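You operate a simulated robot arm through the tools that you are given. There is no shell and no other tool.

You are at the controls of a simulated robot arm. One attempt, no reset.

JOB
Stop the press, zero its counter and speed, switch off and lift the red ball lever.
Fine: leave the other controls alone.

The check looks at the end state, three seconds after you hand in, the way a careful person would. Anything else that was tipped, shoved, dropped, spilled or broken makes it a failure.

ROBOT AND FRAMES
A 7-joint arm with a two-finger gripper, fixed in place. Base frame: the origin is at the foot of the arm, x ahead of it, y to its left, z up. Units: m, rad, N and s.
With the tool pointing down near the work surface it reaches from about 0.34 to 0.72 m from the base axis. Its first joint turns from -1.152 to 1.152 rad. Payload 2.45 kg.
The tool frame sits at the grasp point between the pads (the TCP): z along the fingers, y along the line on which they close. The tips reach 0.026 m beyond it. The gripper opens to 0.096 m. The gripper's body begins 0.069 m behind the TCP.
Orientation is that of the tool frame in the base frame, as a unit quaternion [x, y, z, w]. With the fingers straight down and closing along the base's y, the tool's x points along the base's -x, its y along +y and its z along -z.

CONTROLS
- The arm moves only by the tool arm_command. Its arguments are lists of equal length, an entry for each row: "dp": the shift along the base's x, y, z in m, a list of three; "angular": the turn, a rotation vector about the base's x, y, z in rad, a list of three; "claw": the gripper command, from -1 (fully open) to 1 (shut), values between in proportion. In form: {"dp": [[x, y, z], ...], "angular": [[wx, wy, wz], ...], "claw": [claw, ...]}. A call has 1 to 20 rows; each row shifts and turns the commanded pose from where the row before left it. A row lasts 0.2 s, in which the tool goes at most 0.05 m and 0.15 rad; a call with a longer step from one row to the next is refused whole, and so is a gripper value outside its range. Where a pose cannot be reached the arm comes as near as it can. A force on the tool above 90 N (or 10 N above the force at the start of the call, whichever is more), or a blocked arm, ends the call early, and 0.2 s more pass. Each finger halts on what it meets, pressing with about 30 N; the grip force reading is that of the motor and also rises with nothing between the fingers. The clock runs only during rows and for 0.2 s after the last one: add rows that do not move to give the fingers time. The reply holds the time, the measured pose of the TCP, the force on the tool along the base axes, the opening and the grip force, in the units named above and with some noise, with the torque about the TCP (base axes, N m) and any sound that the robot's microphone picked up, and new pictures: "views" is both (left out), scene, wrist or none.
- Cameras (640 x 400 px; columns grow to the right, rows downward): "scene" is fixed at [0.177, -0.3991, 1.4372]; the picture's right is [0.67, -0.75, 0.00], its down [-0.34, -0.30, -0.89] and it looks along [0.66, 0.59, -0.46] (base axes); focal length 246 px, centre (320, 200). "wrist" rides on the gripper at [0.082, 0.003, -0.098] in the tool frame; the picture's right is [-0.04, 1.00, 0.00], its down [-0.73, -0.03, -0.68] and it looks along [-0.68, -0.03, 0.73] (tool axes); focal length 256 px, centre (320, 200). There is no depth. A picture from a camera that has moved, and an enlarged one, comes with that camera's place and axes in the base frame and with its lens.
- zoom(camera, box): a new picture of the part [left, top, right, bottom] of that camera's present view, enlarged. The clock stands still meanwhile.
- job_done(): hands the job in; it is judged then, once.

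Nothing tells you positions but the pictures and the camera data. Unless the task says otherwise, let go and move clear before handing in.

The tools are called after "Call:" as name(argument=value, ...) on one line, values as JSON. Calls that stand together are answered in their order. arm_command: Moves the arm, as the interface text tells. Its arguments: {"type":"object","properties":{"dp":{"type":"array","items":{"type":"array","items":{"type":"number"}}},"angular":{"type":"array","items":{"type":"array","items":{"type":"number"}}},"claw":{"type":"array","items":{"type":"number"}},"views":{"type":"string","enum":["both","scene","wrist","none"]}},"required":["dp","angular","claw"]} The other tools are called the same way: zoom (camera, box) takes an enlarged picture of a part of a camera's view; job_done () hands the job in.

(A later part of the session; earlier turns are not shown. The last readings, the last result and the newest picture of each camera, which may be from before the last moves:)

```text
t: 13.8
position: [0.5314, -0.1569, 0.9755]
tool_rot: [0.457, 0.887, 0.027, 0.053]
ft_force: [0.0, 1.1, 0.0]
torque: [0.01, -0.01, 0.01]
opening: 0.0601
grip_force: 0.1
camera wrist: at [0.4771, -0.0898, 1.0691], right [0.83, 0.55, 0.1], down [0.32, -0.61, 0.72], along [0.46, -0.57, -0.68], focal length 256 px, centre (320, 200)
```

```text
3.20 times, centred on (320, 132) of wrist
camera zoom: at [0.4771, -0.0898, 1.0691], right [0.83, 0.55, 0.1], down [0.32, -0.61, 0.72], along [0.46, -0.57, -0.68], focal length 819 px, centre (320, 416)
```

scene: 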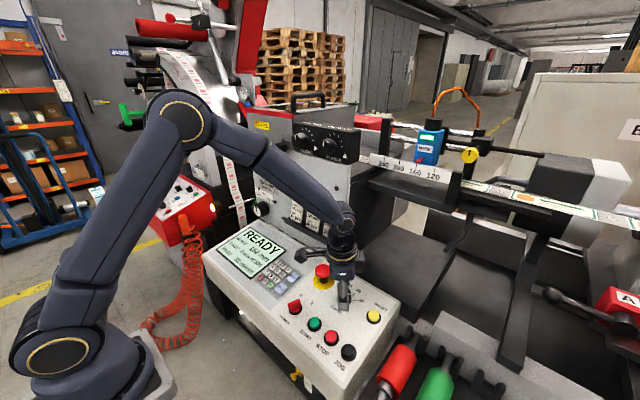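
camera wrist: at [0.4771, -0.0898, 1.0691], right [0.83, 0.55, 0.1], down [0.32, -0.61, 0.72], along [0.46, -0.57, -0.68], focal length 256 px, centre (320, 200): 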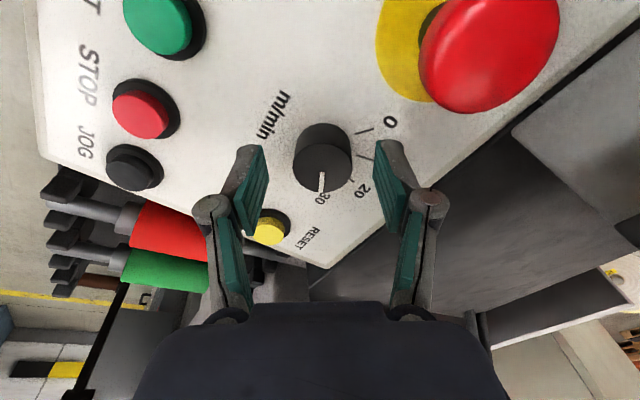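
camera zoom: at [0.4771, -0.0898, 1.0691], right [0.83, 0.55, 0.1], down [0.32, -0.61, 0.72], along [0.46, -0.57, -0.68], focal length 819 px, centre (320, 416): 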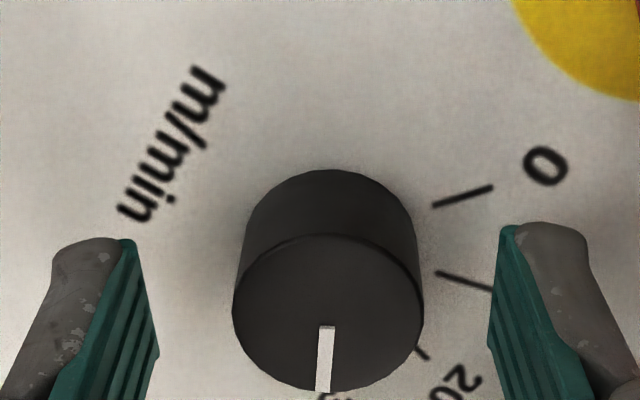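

The knob sits centred between the open fingers. I'll descend a few more millimetres and close on it.

Call:
arm_command(dp=[[0.0005, 0, -0.004], [0, 0, 0], [0, 0, 0], [0, 0, 0], [0, 0, 0]], angular=[[0, 0, 0], [0, 0, 0], [0, 0, 0], [0, 0, 0], [0, 0, 0]], claw=[-0.25, 0.3, 0.6, 0.6, 0.6])

Call:
zoom(camera="scene", box=[310, 260, 390, 310])

Call:
zoom(camera="wrist", box=[220, 70, 420, 195])

```text
t: 15.0
position: [0.5345, -0.1573, 0.9713]
tool_rot: [0.457, 0.888, 0.029, 0.054]
ft_force: [8.6, 4.5, -3.1]
torque: [0.09, -0.52, 0.03]
opening: 0.0324
grip_force: 44.8
camera wrist: at [0.4783, -0.0887, 1.0651], right [0.83, 0.55, 0.1], down [0.32, -0.61, 0.72], along [0.46, -0.57, -0.68], focal length 256 px, centre (320, 200)
```

scene: 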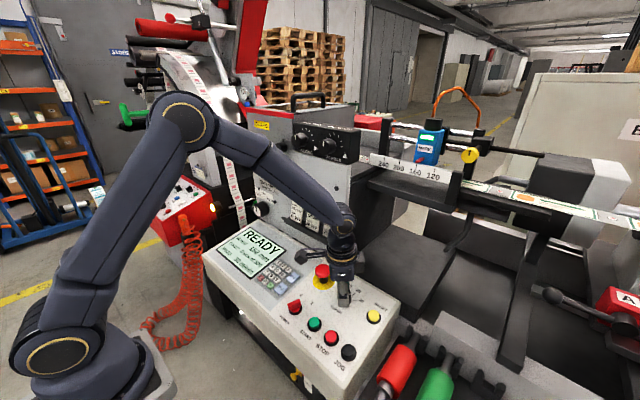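
wrist: 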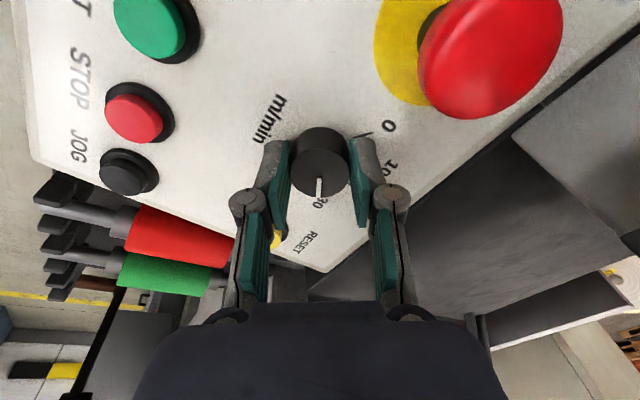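

```text
8.00 times, centred on (350, 285) of scene
camera zoom: at [0.1773, -0.399, 1.4372], right [0.67, -0.75, 0.0], down [-0.34, -0.3, -0.89], along [0.66, 0.59, -0.46], focal length 1964 px, centre (80, -480)
```

zoom: 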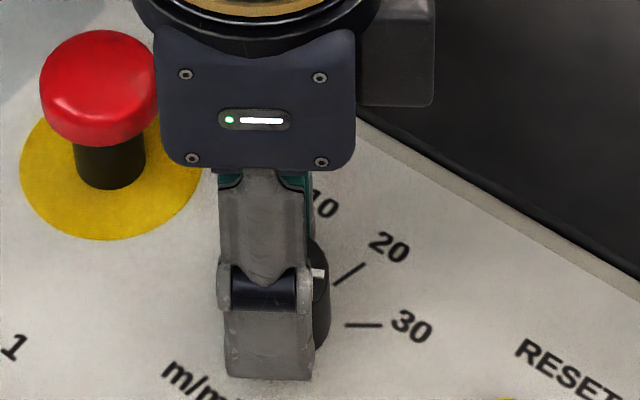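

```text
3.20 times, centred on (320, 132) of wrist
camera zoom: at [0.4783, -0.0887, 1.0651], right [0.83, 0.55, 0.1], down [0.32, -0.61, 0.72], along [0.46, -0.57, -0.68], focal length 819 px, centre (320, 416)
```

zoom: 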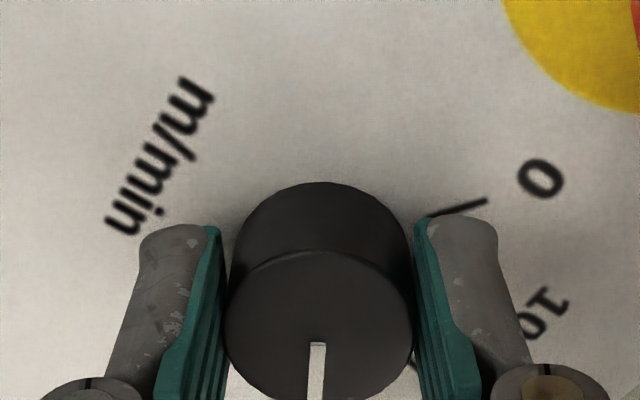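

The fingers hold the knob (opening 32 mm), with a small side load along the closing axis. I'll relieve that and begin turning counter-clockwise about the knob's axis, watching the display.

Call:
arm_command(dp=[[0.0012, 0.0007, 0], [0, 0, 0], [0, 0, 0], [0, 0, 0], [0, 0, 0], [0, 0, 0]], angular=[[0, 0, 0], [-0.0155, 0, 0.129], [-0.0155, 0, 0.129], [-0.0155, 0, 0.129], [-0.0155, 0, 0.129], [0, 0, 0]], claw=[0.6, 0.6, 0.6, 0.6, 0.6, 0.6])

Call:
zoom(camera="scene", box=[205, 220, 285, 280])

Call:
zoom(camera="wrist", box=[220, 70, 420, 195])

```text
t: 16.4
position: [0.5347, -0.1575, 0.9722]
tool_rot: [0.212, 0.975, 0.012, 0.059]
ft_force: [-2.8, 2.1, 9.6]
torque: [0.09, 0.03, 0.03]
opening: 0.0322
grip_force: 45.2
camera wrist: at [0.4503, -0.1205, 1.0618], right [0.45, 0.89, 0.05], down [0.57, -0.33, 0.75], along [0.69, -0.31, -0.66], focal length 256 px, centre (320, 200)
```

scene: 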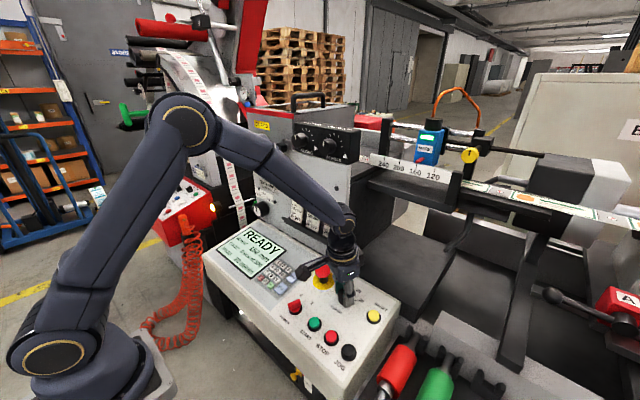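
wrist: 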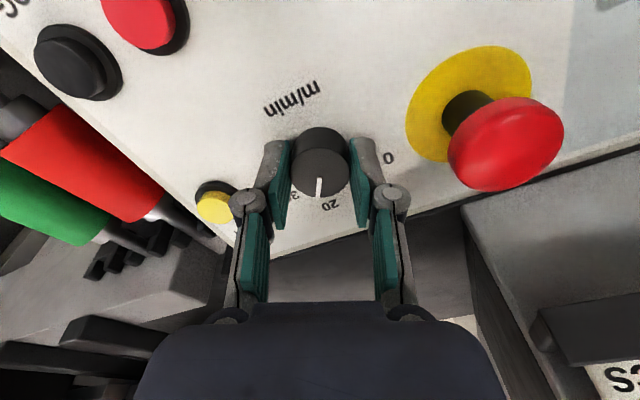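

```text
6.67 times, centred on (245, 250) of scene
camera zoom: at [0.1768, -0.3991, 1.4372], right [0.67, -0.75, 0.0], down [-0.34, -0.3, -0.89], along [0.66, 0.59, -0.46], focal length 1637 px, centre (820, -133)
```

zoom: 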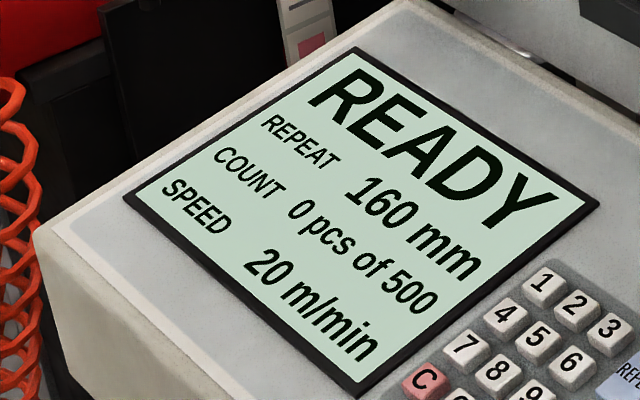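

```text
3.20 times, centred on (320, 132) of wrist
camera zoom: at [0.4503, -0.1205, 1.0618], right [0.45, 0.89, 0.05], down [0.57, -0.33, 0.75], along [0.69, -0.31, -0.66], focal length 819 px, centre (320, 416)
```

zoom: 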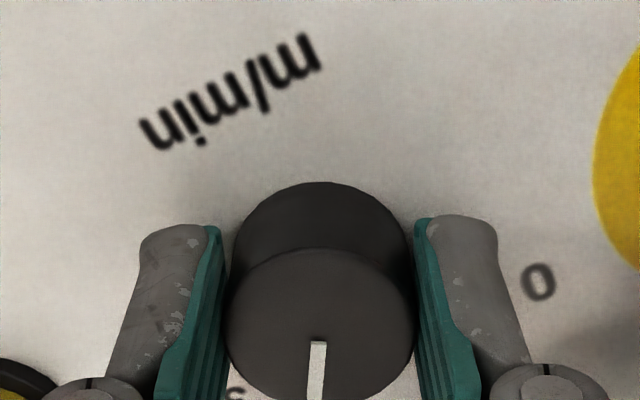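

The knob turns with the fingers and the display now shows 20 m/min. I'll continue.

Call:
arm_command(dp=[[0, 0, 0], [0, 0, 0], [0, 0, 0], [0, 0, 0], [0, 0, 0], [0, 0, 0]], angular=[[-0.0155, 0, 0.129], [-0.0155, 0, 0.129], [-0.0155, 0, 0.129], [-0.0155, 0, 0.129], [-0.0155, 0, 0.129], [0, 0, 0]], claw=[0.6, 0.6, 0.6, 0.6, 0.6, 0.6])

Call:
zoom(camera="scene", box=[205, 220, 285, 280])

Call:
zoom(camera="wrist", box=[220, 70, 420, 195])

```text
t: 17.8
position: [0.5349, -0.1594, 0.9724]
tool_rot: [-0.109, 0.992, -0.007, 0.059]
ft_force: [-12.2, -12.6, 11.0]
torque: [-0.33, 0.42, -0.05]
opening: 0.0322
grip_force: 44.8
camera wrist: at [0.4429, -0.1728, 1.0607], right [-0.18, 0.98, -0.02], down [0.64, 0.13, 0.76], along [0.75, 0.12, -0.65], focal length 256 px, centre (320, 200)
```

scene: 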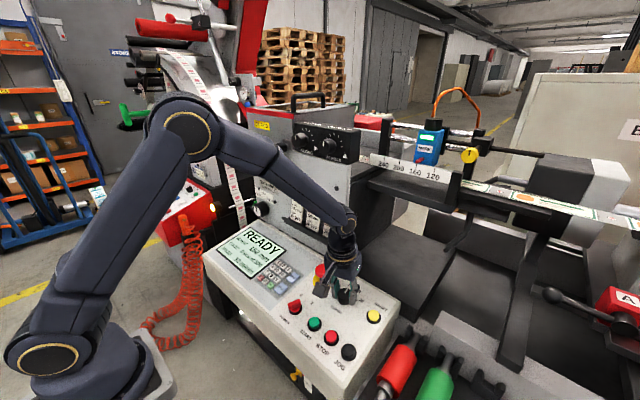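
wrist: 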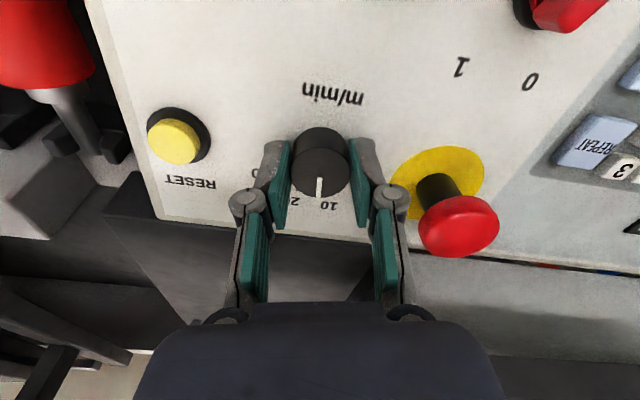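

```text
6.67 times, centred on (245, 250) of scene
camera zoom: at [0.1765, -0.3994, 1.4372], right [0.67, -0.75, 0.0], down [-0.34, -0.3, -0.89], along [0.66, 0.59, -0.45], focal length 1637 px, centre (820, -133)
```

zoom: 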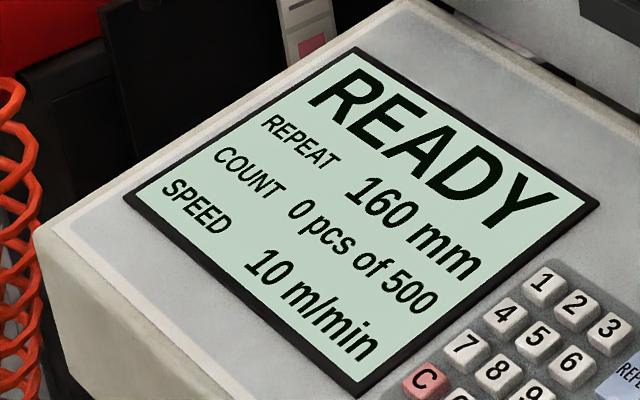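

```text
3.20 times, centred on (320, 132) of wrist
camera zoom: at [0.4429, -0.1728, 1.0607], right [-0.18, 0.98, -0.02], down [0.64, 0.13, 0.76], along [0.75, 0.12, -0.65], focal length 819 px, centre (320, 416)
```

zoom: 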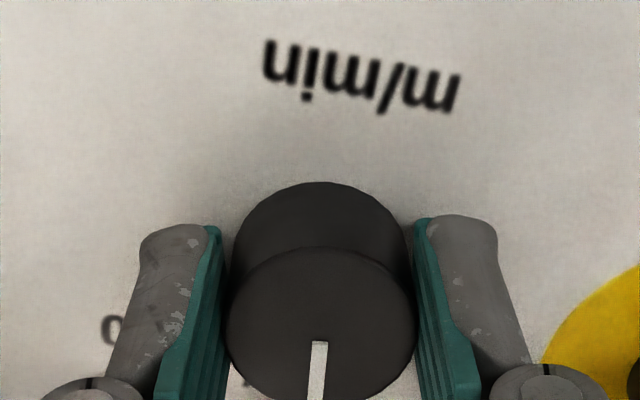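

Now at 10 m/min with some side load built up. I'll relieve the load and turn the rest of the way.

Call:
arm_command(dp=[[-0.001, -0.002, 0.001], [0, 0, 0], [0, 0, 0], [0, 0, 0], [0, 0, 0], [0, 0, 0], [0, 0, 0]], angular=[[0, 0, 0], [-0.0155, 0, 0.129], [-0.0155, 0, 0.129], [-0.0155, 0, 0.129], [-0.0155, 0, 0.129], [-0.0155, 0, 0.129], [0, 0, 0]], claw=[0.6, 0.6, 0.6, 0.6, 0.6, 0.6, 0.6])

Call:
zoom(camera="scene", box=[205, 220, 285, 280])

Call:
zoom(camera="wrist", box=[220, 70, 420, 195])

```text
t: 19.4
position: [0.5355, -0.1584, 0.971]
tool_rot: [-0.42, 0.905, -0.024, 0.056]
ft_force: [10.4, -6.6, -19.8]
torque: [-0.62, -0.29, -0.13]
opening: 0.0324
grip_force: 44.7
camera wrist: at [0.4681, -0.2195, 1.0638], right [-0.73, 0.68, -0.09], down [0.41, 0.54, 0.73], along [0.54, 0.5, -0.67], focal length 256 px, centre (320, 200)
```

scene: 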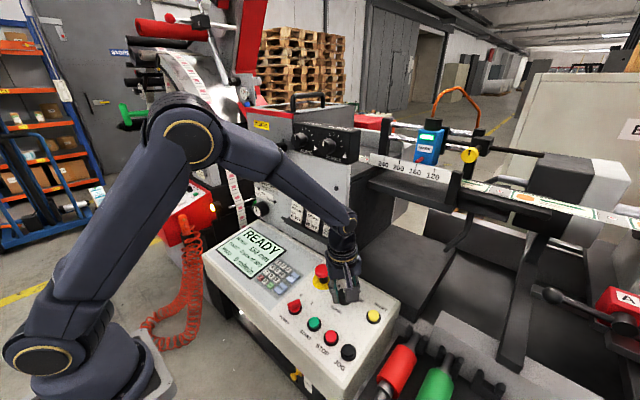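
wrist: 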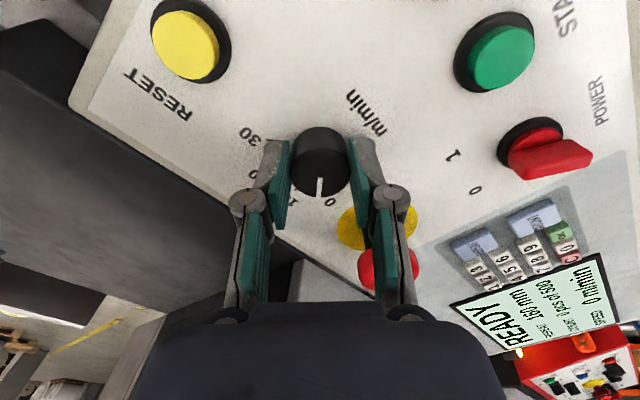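

```text
6.67 times, centred on (245, 250) of scene
camera zoom: at [0.1777, -0.3994, 1.437], right [0.67, -0.75, 0.0], down [-0.34, -0.3, -0.89], along [0.66, 0.59, -0.46], focal length 1637 px, centre (820, -133)
```

zoom: 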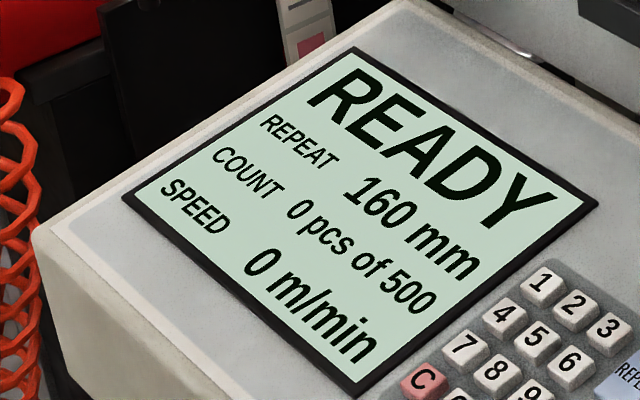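

```text
3.20 times, centred on (320, 132) of wrist
camera zoom: at [0.4681, -0.2195, 1.0638], right [-0.73, 0.68, -0.09], down [0.41, 0.54, 0.73], along [0.54, 0.5, -0.67], focal length 819 px, centre (320, 416)
```

zoom: 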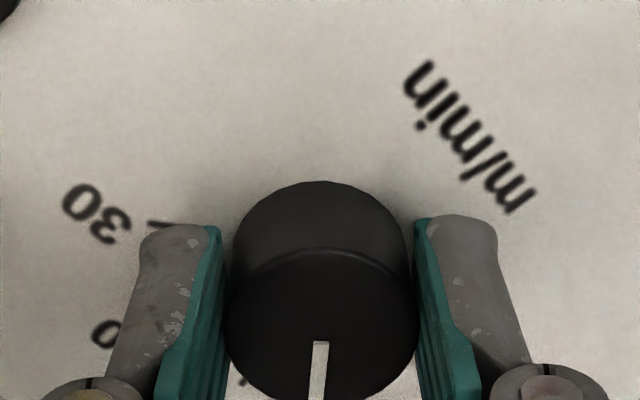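

The display reads 0 m/min and the pointer is close to the 0 mark. I'll nudge it slightly further to align with the mark, then open the fingers.

Call:
arm_command(dp=[[0.0005, -0.0008, -0.001], [0, 0, 0], [0, 0, 0], [0, 0, 0], [0, 0, 0], [0, 0, 0]], angular=[[0, 0, 0], [-0.006, 0, 0.05], [0, 0, 0], [0, 0, 0], [0, 0, 0], [0, 0, 0]], claw=[0.6, 0.6, 0.6, -0.25, -0.25, -0.25])

Call:
zoom(camera="wrist", box=[220, 70, 420, 195])

Call:
zoom(camera="scene", box=[205, 220, 285, 280])

```text
t: 20.8
position: [0.5342, -0.1605, 0.9711]
tool_rot: [-0.442, 0.895, -0.027, 0.054]
ft_force: [1.3, -0.2, 0.4]
torque: [-0.02, -0.01, 0.03]
opening: 0.06
grip_force: 0.0
camera wrist: at [0.4706, -0.2223, 1.0636], right [-0.76, 0.64, -0.09], down [0.38, 0.56, 0.73], along [0.52, 0.52, -0.68], focal length 256 px, centre (320, 200)
```

scene: 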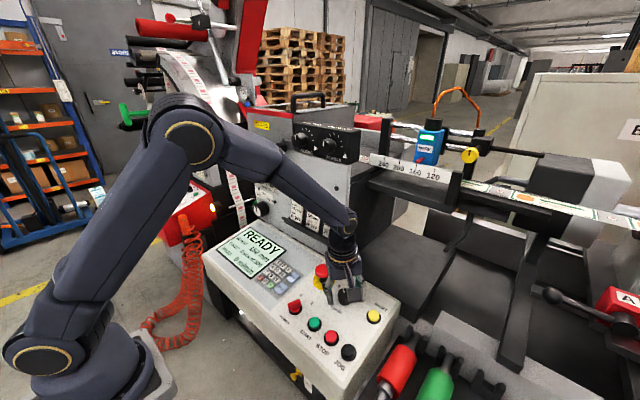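
wrist: 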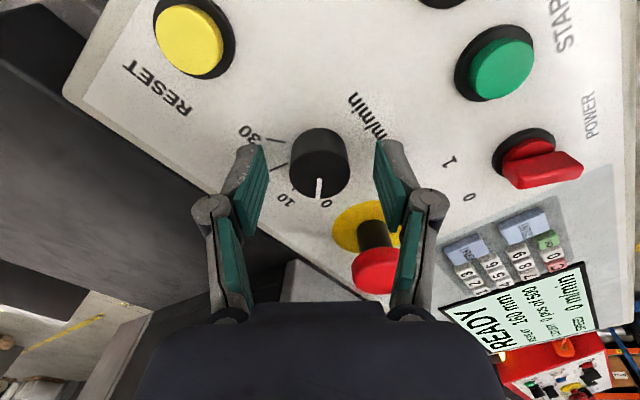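

```text
3.20 times, centred on (320, 132) of wrist
camera zoom: at [0.4706, -0.2223, 1.0636], right [-0.76, 0.64, -0.09], down [0.38, 0.56, 0.73], along [0.52, 0.52, -0.68], focal length 819 px, centre (320, 416)
```

zoom: 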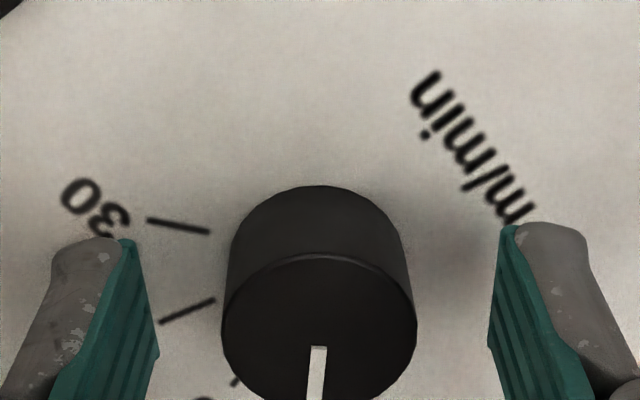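

```text
6.67 times, centred on (245, 250) of scene
camera zoom: at [0.177, -0.3991, 1.4372], right [0.67, -0.75, 0.0], down [-0.34, -0.3, -0.89], along [0.66, 0.59, -0.46], focal length 1637 px, centre (820, -133)
```

zoom: 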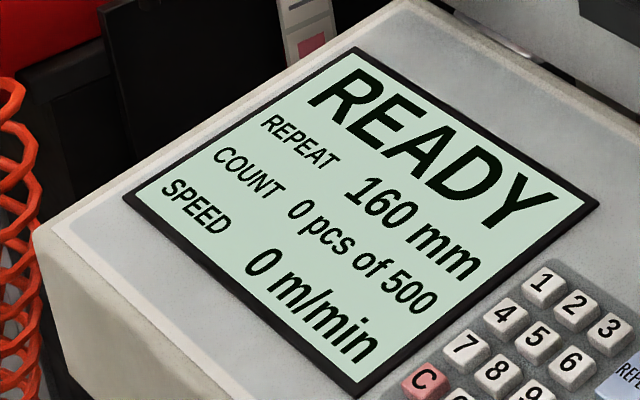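

Speed is 0 and the knob is released. Next I'll rise, spin the tool back to about −29° and move above the POWER switch near (0.445, -0.080).

Call:
arm_command(dp=[[-0.005, 0, 0.04], [-0.005, 0, 0.04], [-0.0083, 0.0078, -0.001], [-0.0083, 0.0078, -0.001], [-0.0083, 0.0078, -0.001], [-0.0083, 0.0078, -0.001], [-0.0083, 0.0078, -0.001], [-0.0083, 0.0078, -0.001], [-0.0083, 0.0078, -0.001], [-0.0083, 0.0078, -0.001], [-0.0083, 0.0078, -0.001], [-0.0083, 0.0078, -0.001], [0, 0, 0]], angular=[[0, 0, 0], [0, 0, 0], [0.0169, 0, -0.141], [0.0169, 0, -0.141], [0.0169, 0, -0.141], [0.0169, 0, -0.141], [0.0169, 0, -0.141], [0.0169, 0, -0.141], [0.0169, 0, -0.141], [0.0169, 0, -0.141], [0.0169, 0, -0.141], [0.0169, 0, -0.141], [0, 0, 0]], claw=[-0.25, -0.25, -0.25, -0.25, -0.25, -0.25, -0.1, -0.1, -0.1, -0.1, -0.1, -0.1, -0.1])

Call:
zoom(camera="wrist", box=[220, 60, 420, 185])

Call:
zoom(camera="scene", box=[260, 240, 390, 330])

```text
t: 23.6
position: [0.4411, -0.0822, 1.0408]
tool_rot: [0.249, 0.967, 0.015, 0.058]
ft_force: [-0.1, -0.1, -0.2]
torque: [0.01, -0.01, 0.01]
opening: 0.0525
grip_force: 0.0
camera wrist: at [0.3605, -0.0396, 1.1315], right [0.51, 0.86, 0.06], down [0.54, -0.38, 0.75], along [0.66, -0.35, -0.66], focal length 256 px, centre (320, 200)
```

scene: 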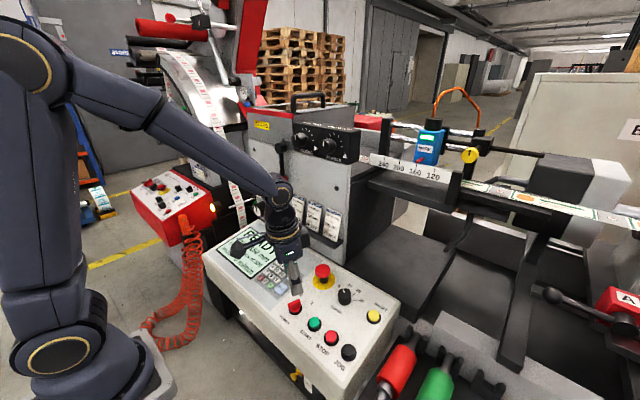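
wrist: 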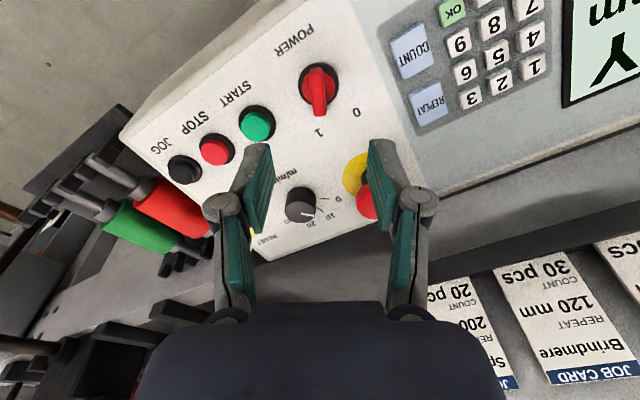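

```text
3.20 times, centred on (320, 122) of wrist
camera zoom: at [0.3605, -0.0396, 1.1315], right [0.51, 0.86, 0.06], down [0.54, -0.38, 0.75], along [0.66, -0.35, -0.66], focal length 819 px, centre (320, 448)
```

zoom: 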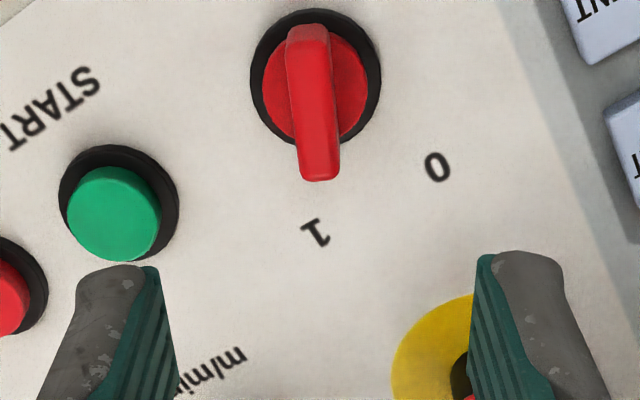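

```text
4.44 times, centred on (325, 285) of scene
camera zoom: at [0.177, -0.3991, 1.4372], right [0.67, -0.75, 0.0], down [-0.34, -0.3, -0.89], along [0.66, 0.59, -0.46], focal length 1091 px, centre (298, -178)
```

zoom: 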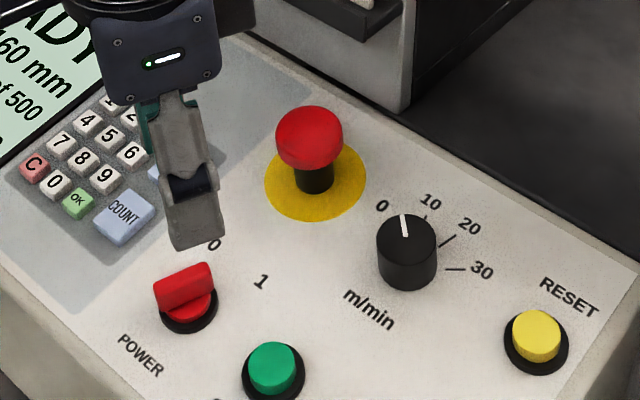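

The POWER handle sits nearly between the fingers, pointing at 1. Before continuing, I'll check the speed knob's pointer against its 0 mark.

Call:
zoom(camera="wrist", box=[270, 160, 370, 240])

Call:
zoom(camera="scene", box=[320, 270, 380, 310])

```text
5.00 times, centred on (320, 200) of wrist
camera zoom: at [0.3605, -0.0396, 1.1315], right [0.51, 0.86, 0.06], down [0.54, -0.38, 0.75], along [0.66, -0.35, -0.66], focal length 1280 px, centre (320, 200)
```

zoom: 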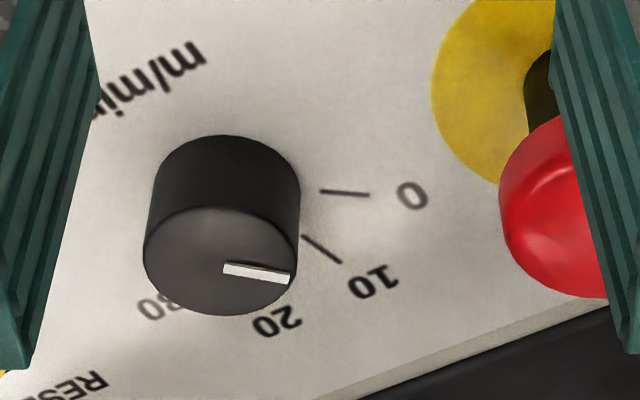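

```text
10.00 times, centred on (350, 290) of scene
camera zoom: at [0.177, -0.3991, 1.4372], right [0.67, -0.75, 0.0], down [-0.34, -0.3, -0.89], along [0.66, 0.59, -0.46], focal length 2456 px, centre (20, -700)
```

zoom: 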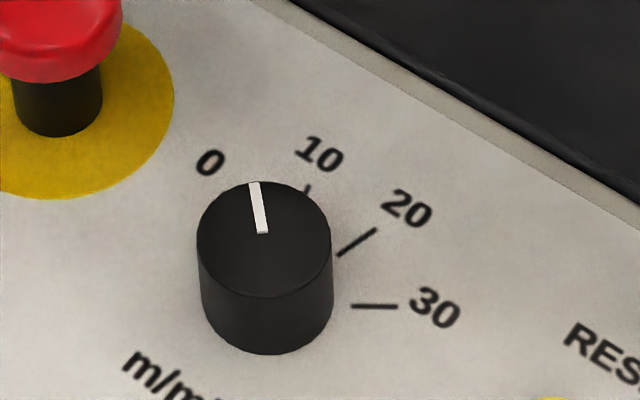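

The pointer rests about 7–10° short of the 0 mark even though the display reads 0, so I'll go back and turn it the rest of the way. I'm moving back above the knob with a fresh grip angle.

Call:
arm_command(dp=[[0.0122, -0.011, 0], [0.0122, -0.011, 0], [0.0122, -0.011, 0], [0.0122, -0.011, 0], [0.0122, -0.011, 0], [0.0122, -0.011, 0], [0.012, -0.0112, 0], [0.003, 0, -0.025], [0.0018, 0, -0.015], [0, 0, 0]], angular=[[-0.0169, 0, 0.141], [-0.0169, 0, 0.141], [-0.0169, 0, 0.141], [-0.0169, 0, 0.141], [-0.0169, 0, 0.141], [-0.0169, 0, 0.141], [-0.0169, 0, 0.141], [0, 0, 0], [0, 0, 0], [0, 0, 0]], claw=[-0.25, -0.25, -0.25, -0.25, -0.25, -0.25, -0.25, -0.25, -0.25, -0.25])

Call:
zoom(camera="wrist", box=[220, 70, 420, 195])

Call:
zoom(camera="scene", box=[310, 260, 390, 310])

```text
t: 25.8
position: [0.5327, -0.1589, 1.0013]
tool_rot: [-0.243, 0.968, -0.015, 0.058]
ft_force: [-0.5, 0.7, 0.6]
torque: [-0.01, -0.03, 0.01]
opening: 0.0599
grip_force: 0.0
camera wrist: at [0.4478, -0.1946, 1.0908], right [-0.43, 0.9, -0.05], down [0.57, 0.32, 0.75], along [0.69, 0.3, -0.66], focal length 256 px, centre (320, 200)
```

scene: 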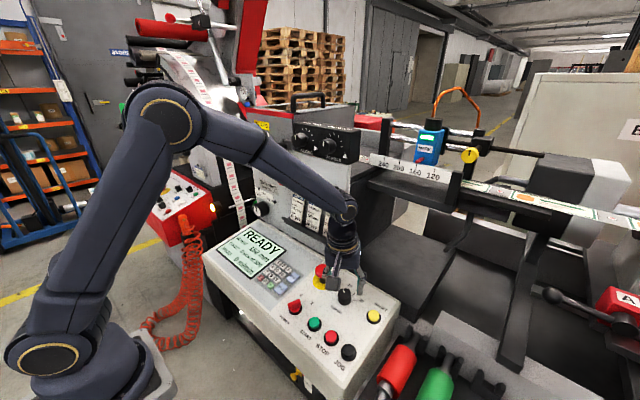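
wrist: 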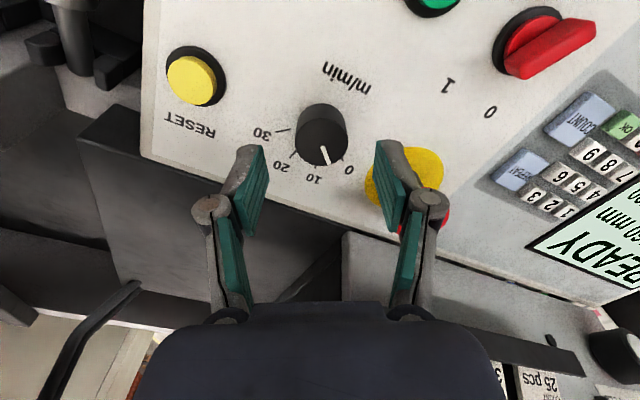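

```text
3.20 times, centred on (320, 132) of wrist
camera zoom: at [0.4478, -0.1946, 1.0908], right [-0.43, 0.9, -0.05], down [0.57, 0.32, 0.75], along [0.69, 0.3, -0.66], focal length 819 px, centre (320, 416)
```

zoom: 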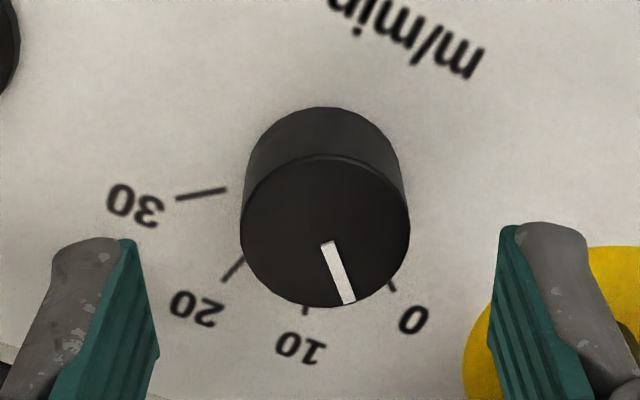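

```text
8.00 times, centred on (350, 285) of scene
camera zoom: at [0.1771, -0.3992, 1.4372], right [0.67, -0.75, 0.0], down [-0.34, -0.3, -0.89], along [0.66, 0.59, -0.46], focal length 1964 px, centre (80, -480)
```

zoom: 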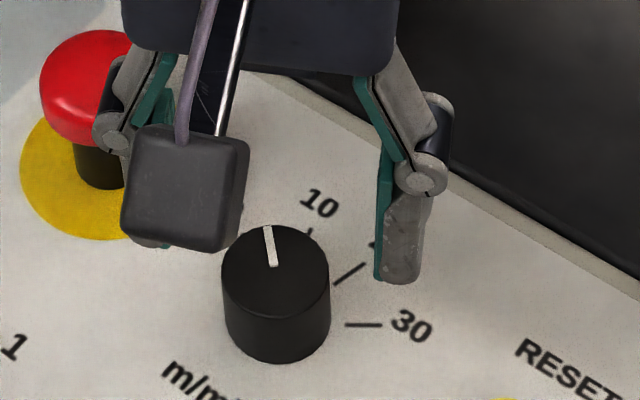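

The pointer is clearly about 10° short of the 0 tick, and the fingers are well centred. I'll descend, grip and turn a further ~11°.

Call:
arm_command(dp=[[0.0018, 0, -0.015], [0.0017, 0, -0.014], [0, 0, 0], [0, 0, 0], [0, 0, 0], [0, 0, 0], [0, 0, 0], [0, 0, 0]], angular=[[0, 0, 0], [0, 0, 0], [0, 0, 0], [0, 0, 0], [0, 0, 0], [-0.0117, 0, 0.098], [-0.0117, 0, 0.098], [0, 0, 0]], claw=[-0.25, -0.25, 0.3, 0.6, 0.6, 0.6, 0.6, 0.6])

Call:
zoom(camera="wrist", box=[220, 70, 420, 220])

Call:
zoom(camera="scene", box=[310, 260, 390, 310])

```text
t: 27.6
position: [0.5353, -0.1587, 0.9711]
tool_rot: [-0.338, 0.939, -0.019, 0.057]
ft_force: [0.5, 6.9, -3.9]
torque: [-0.61, 0.48, -0.03]
opening: 0.0326
grip_force: 45.2
camera wrist: at [0.4594, -0.2079, 1.0624], right [-0.6, 0.8, -0.07], down [0.5, 0.44, 0.74], along [0.62, 0.41, -0.66], focal length 256 px, centre (320, 200)
```

scene: 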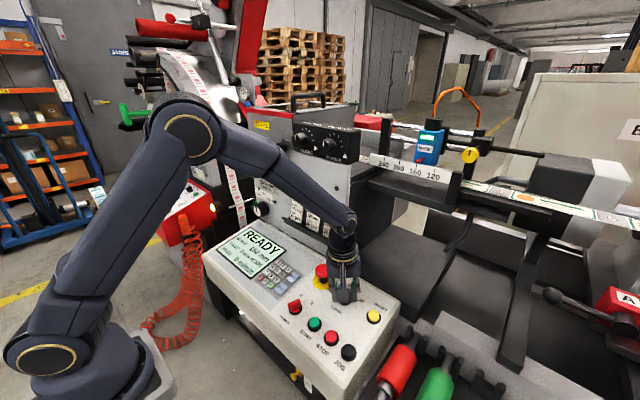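
wrist: 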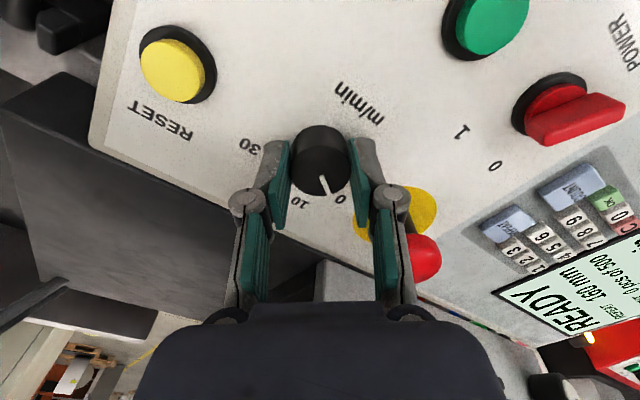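

```text
2.67 times, centred on (320, 145) of wrist
camera zoom: at [0.4594, -0.2079, 1.0624], right [-0.6, 0.8, -0.07], down [0.5, 0.44, 0.74], along [0.62, 0.41, -0.66], focal length 683 px, centre (320, 347)
```

zoom: 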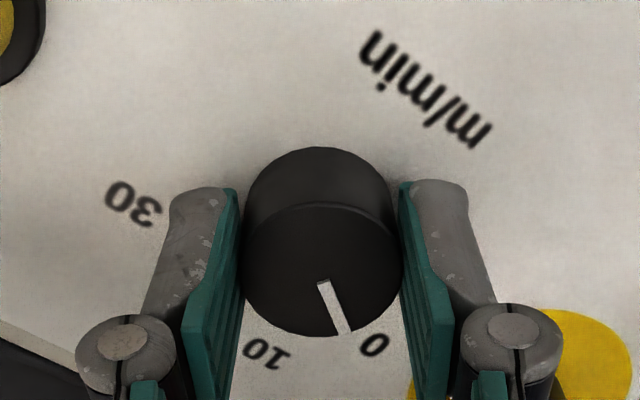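

```text
8.00 times, centred on (350, 285) of scene
camera zoom: at [0.1772, -0.399, 1.4372], right [0.67, -0.75, 0.0], down [-0.34, -0.3, -0.89], along [0.66, 0.59, -0.46], focal length 1964 px, centre (80, -480)
```

zoom: 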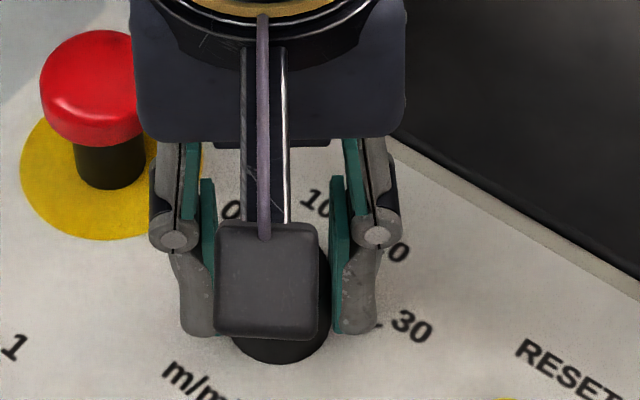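

The pointer now aims at the 0 label. I'll open, rise, and verify.

Call:
arm_command(dp=[[0, 0, 0], [0, 0, 0], [0, 0, 0], [-0.0018, 0, 0.015], [-0.0018, 0, 0.015], [-0.0048, 0, 0.04], [0, 0, 0]], angular=[[0, 0, 0], [0, 0, 0], [0, 0, 0], [0, 0, 0], [0, 0, 0], [0, 0, 0], [0, 0, 0]], claw=[-0.25, -0.25, -0.25, -0.25, -0.25, -0.25, -0.25])

Call:
zoom(camera="wrist", box=[240, 60, 400, 160])

Call:
zoom(camera="scene", box=[205, 220, 285, 280])

```text
t: 29.2
position: [0.5265, -0.159, 1.042]
tool_rot: [-0.336, 0.94, -0.021, 0.056]
ft_force: [0.0, 0.2, 0.1]
torque: [0.0, 0.0, 0.01]
opening: 0.0601
grip_force: 0.0
camera wrist: at [0.4503, -0.2085, 1.1329], right [-0.6, 0.8, -0.07], down [0.5, 0.44, 0.74], along [0.63, 0.41, -0.66], focal length 256 px, centre (320, 200)
```

scene: 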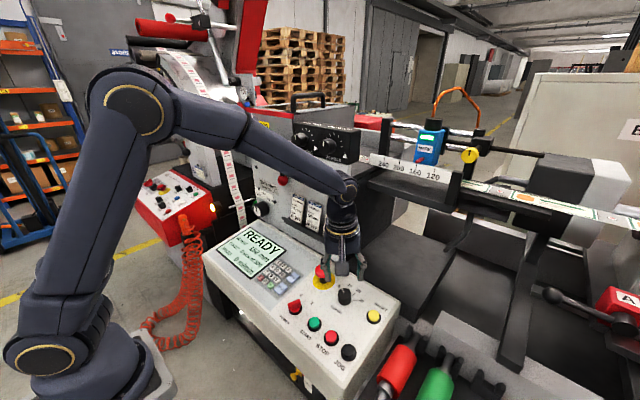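
wrist: 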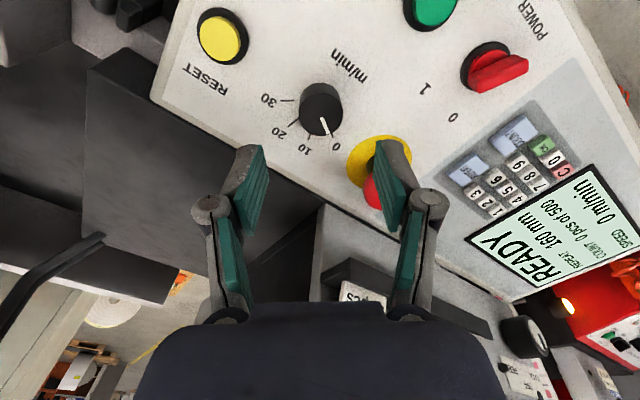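

```text
4.00 times, centred on (320, 110) of wrist
camera zoom: at [0.4503, -0.2085, 1.1329], right [-0.6, 0.8, -0.07], down [0.5, 0.44, 0.74], along [0.63, 0.41, -0.66], focal length 1024 px, centre (320, 560)
```

zoom: 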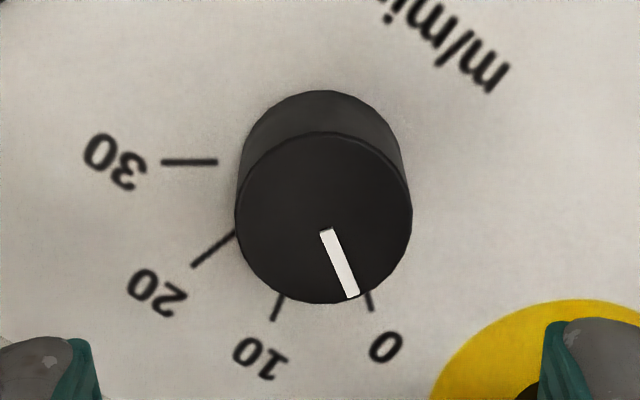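

```text
6.67 times, centred on (245, 250) of scene
camera zoom: at [0.177, -0.3991, 1.4372], right [0.67, -0.75, 0.0], down [-0.34, -0.3, -0.89], along [0.66, 0.59, -0.46], focal length 1637 px, centre (820, -133)
```

zoom: 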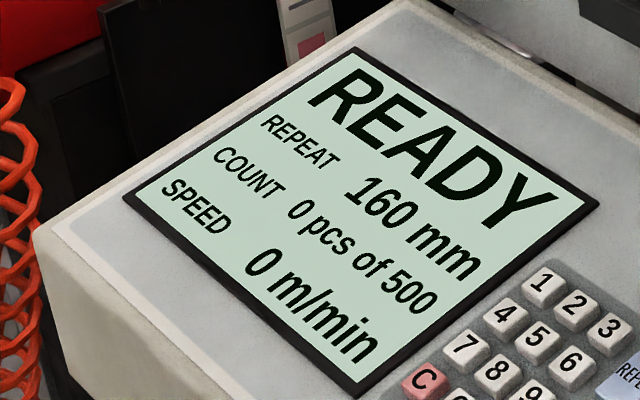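

The pointer is now on the 0 mark within a few degrees, and the display shows READY, 0 pcs, 0 m/min. Next I'll go to POWER at about (0.445, -0.079), with the fingers straddling the handle.

Call:
arm_command(dp=[[-0.0118, 0.0099, 0], [-0.0118, 0.0099, 0], [-0.0118, 0.0099, 0], [-0.0118, 0.0099, 0], [-0.0118, 0.0099, 0], [-0.0118, 0.0099, 0], [-0.0118, 0.0099, 0], [-0.0118, 0.0099, 0], [0.003, 0, -0.025], [0.003, 0, -0.025], [0, 0, 0]], angular=[[0.0169, 0, -0.1404], [0.0169, 0, -0.1404], [0.0169, 0, -0.1404], [0.0169, 0, -0.1404], [0.0169, 0, -0.1404], [0.0169, 0, -0.1404], [0.0169, 0, -0.1404], [0.0169, 0, -0.1404], [0, 0, 0], [0, 0, 0], [0, 0, 0]], claw=[-0.25, -0.25, -0.25, 0, 0, 0, 0, 0, 0, 0, 0])

Call:
zoom(camera="wrist", box=[220, 70, 420, 195])

Call:
zoom(camera="scene", box=[255, 270, 335, 320])

```text
t: 31.6
position: [0.4383, -0.0786, 0.9908]
tool_rot: [0.219, 0.974, 0.013, 0.059]
ft_force: [0.1, 0.6, 0.3]
torque: [0.02, -0.01, -0.01]
opening: 0.0481
grip_force: 0.1
camera wrist: at [0.3547, -0.0412, 1.0811], right [0.46, 0.89, 0.06], down [0.56, -0.34, 0.75], along [0.69, -0.32, -0.66], focal length 256 px, centre (320, 200)
```

scene: 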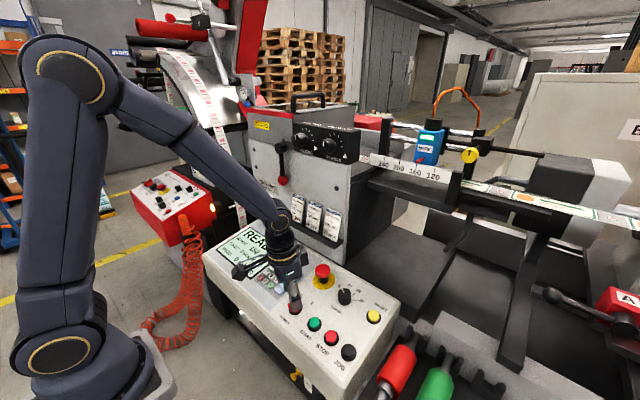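
wrist: 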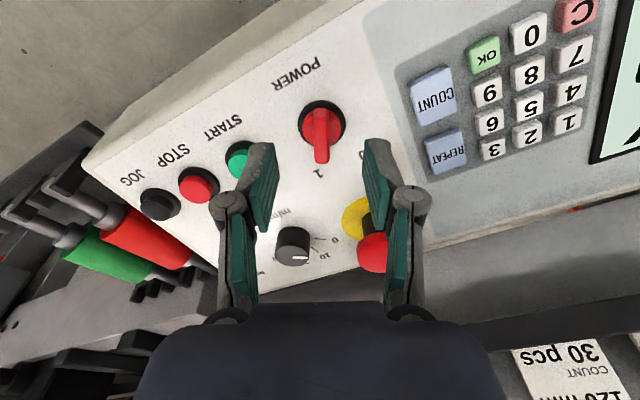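

```text
3.20 times, centred on (320, 132) of wrist
camera zoom: at [0.3547, -0.0412, 1.0811], right [0.46, 0.89, 0.06], down [0.56, -0.34, 0.75], along [0.69, -0.32, -0.66], focal length 819 px, centre (320, 416)
```

zoom: 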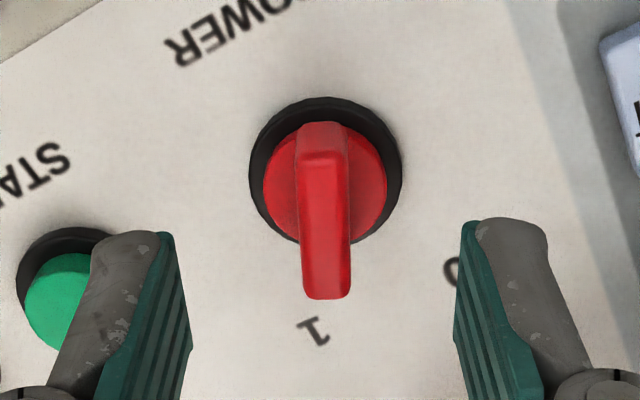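

```text
8.00 times, centred on (295, 295) of scene
camera zoom: at [0.1771, -0.3991, 1.4372], right [0.67, -0.75, 0.0], down [-0.34, -0.3, -0.89], along [0.66, 0.59, -0.46], focal length 1964 px, centre (520, -560)
```

zoom: 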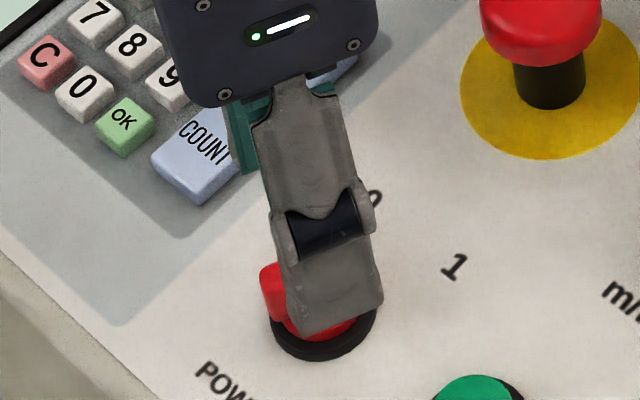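

The handle is aligned with the fingers, with the pivot about 3 mm nearer the operator side. I'll shift slightly and descend so the tips straddle the handle just above the bezel.

Call:
arm_command(dp=[[-0.003, 0, 0], [0.0018, 0, -0.015], [0.0012, 0, -0.01], [0, 0, 0]], angular=[[0, 0, 0], [0, 0, 0], [0, 0, 0], [0, 0, 0]], claw=[0, 0, 0, 0])

Call:
zoom(camera="wrist", box=[220, 70, 420, 195])

Call:
zoom(camera="scene", box=[255, 270, 335, 320])

```text
t: 32.6
position: [0.4375, -0.0793, 0.9665]
tool_rot: [0.219, 0.974, 0.013, 0.058]
ft_force: [-0.4, 0.4, -1.0]
torque: [0.05, 0.0, 0.0]
opening: 0.0476
grip_force: 0.0
camera wrist: at [0.3538, -0.0417, 1.0568], right [0.46, 0.89, 0.06], down [0.56, -0.34, 0.75], along [0.69, -0.31, -0.66], focal length 256 px, centre (320, 200)
```

scene: 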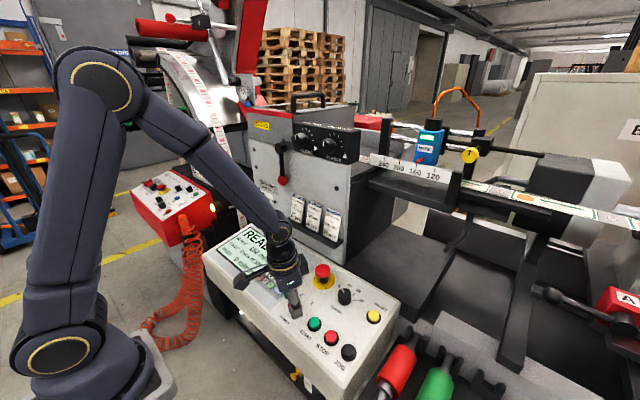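
wrist: 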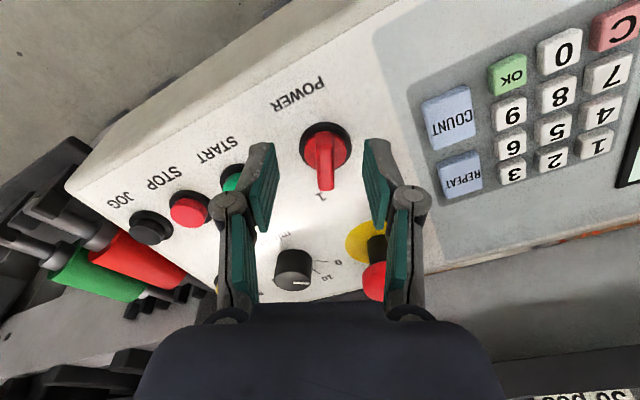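

```text
3.20 times, centred on (320, 132) of wrist
camera zoom: at [0.3538, -0.0417, 1.0568], right [0.46, 0.89, 0.06], down [0.56, -0.34, 0.75], along [0.69, -0.31, -0.66], focal length 819 px, centre (320, 416)
```

zoom: 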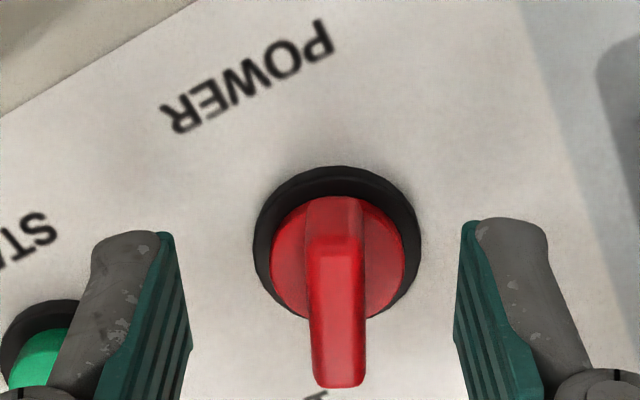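

```text
8.00 times, centred on (295, 295) of scene
camera zoom: at [0.177, -0.3991, 1.4372], right [0.67, -0.75, 0.0], down [-0.34, -0.3, -0.89], along [0.66, 0.59, -0.46], focal length 1964 px, centre (520, -560)
```

zoom: 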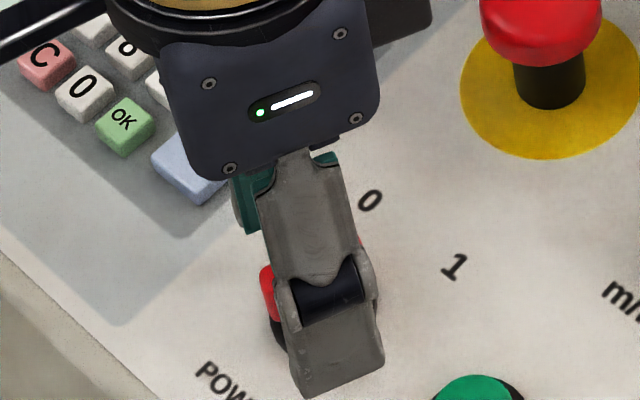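

The tips now straddle the handle with the bar about 2 mm toward the +y finger. I'll centre, lower 2 mm and close on it.

Call:
arm_command(dp=[[0.001, 0.0022, 0], [0.0002, 0, -0.002], [0, 0, 0], [0, 0, 0], [0, 0, 0], [0, 0, 0]], angular=[[0, 0, 0], [0, 0, 0], [0, 0, 0], [0, 0, 0], [0, 0, 0], [0, 0, 0]], claw=[0, 0, 0.5, 0.9, 0.9, 0.9])

Call:
zoom(camera="wrist", box=[220, 70, 420, 195])

Call:
zoom(camera="scene", box=[255, 270, 335, 320])

```text
t: 34.0
position: [0.4396, -0.0776, 0.965]
tool_rot: [0.218, 0.974, 0.014, 0.059]
ft_force: [2.6, 2.3, -0.8]
torque: [0.06, -0.08, 0.18]
opening: 0.0102
grip_force: 37.9
camera wrist: at [0.3556, -0.0393, 1.0551], right [0.46, 0.89, 0.06], down [0.56, -0.34, 0.75], along [0.69, -0.31, -0.66], focal length 256 px, centre (320, 200)
```

scene: 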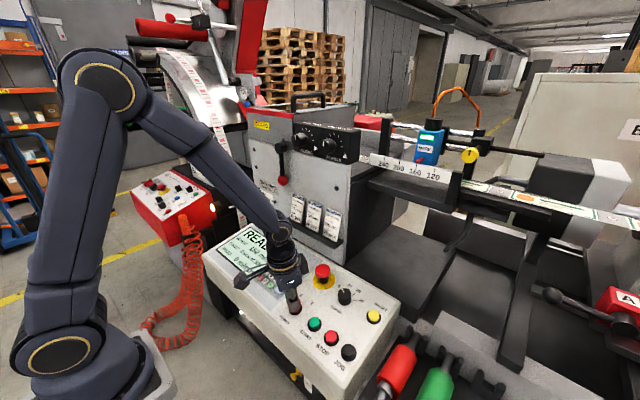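
wrist: 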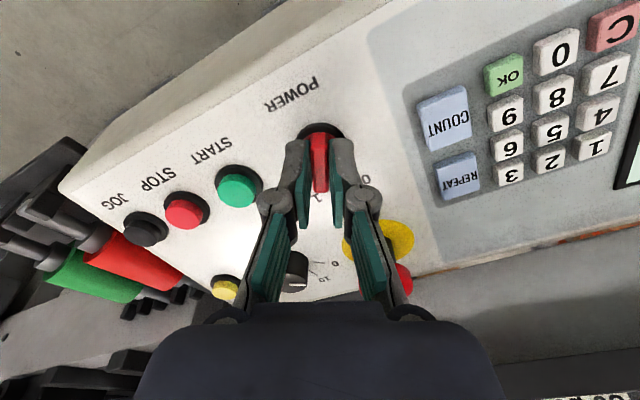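

```text
3.20 times, centred on (320, 132) of wrist
camera zoom: at [0.3556, -0.0393, 1.0551], right [0.46, 0.89, 0.06], down [0.56, -0.34, 0.75], along [0.69, -0.31, -0.66], focal length 819 px, centre (320, 416)
```

zoom: 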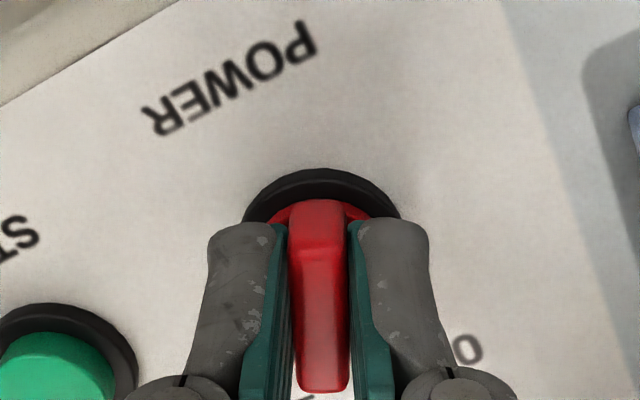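

```text
8.00 times, centred on (295, 295) of scene
camera zoom: at [0.1771, -0.3991, 1.4372], right [0.67, -0.75, 0.0], down [-0.34, -0.3, -0.89], along [0.66, 0.59, -0.46], focal length 1964 px, centre (520, -560)
```

zoom: 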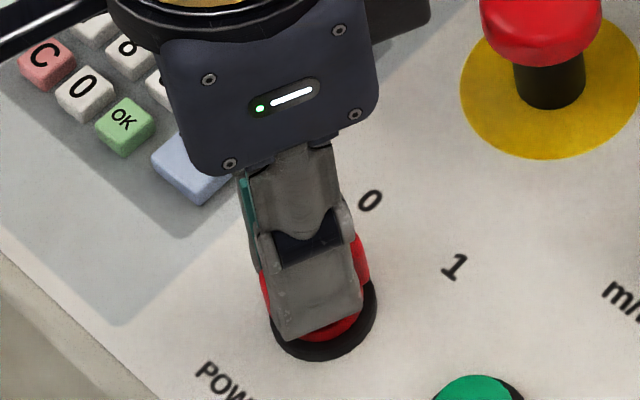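

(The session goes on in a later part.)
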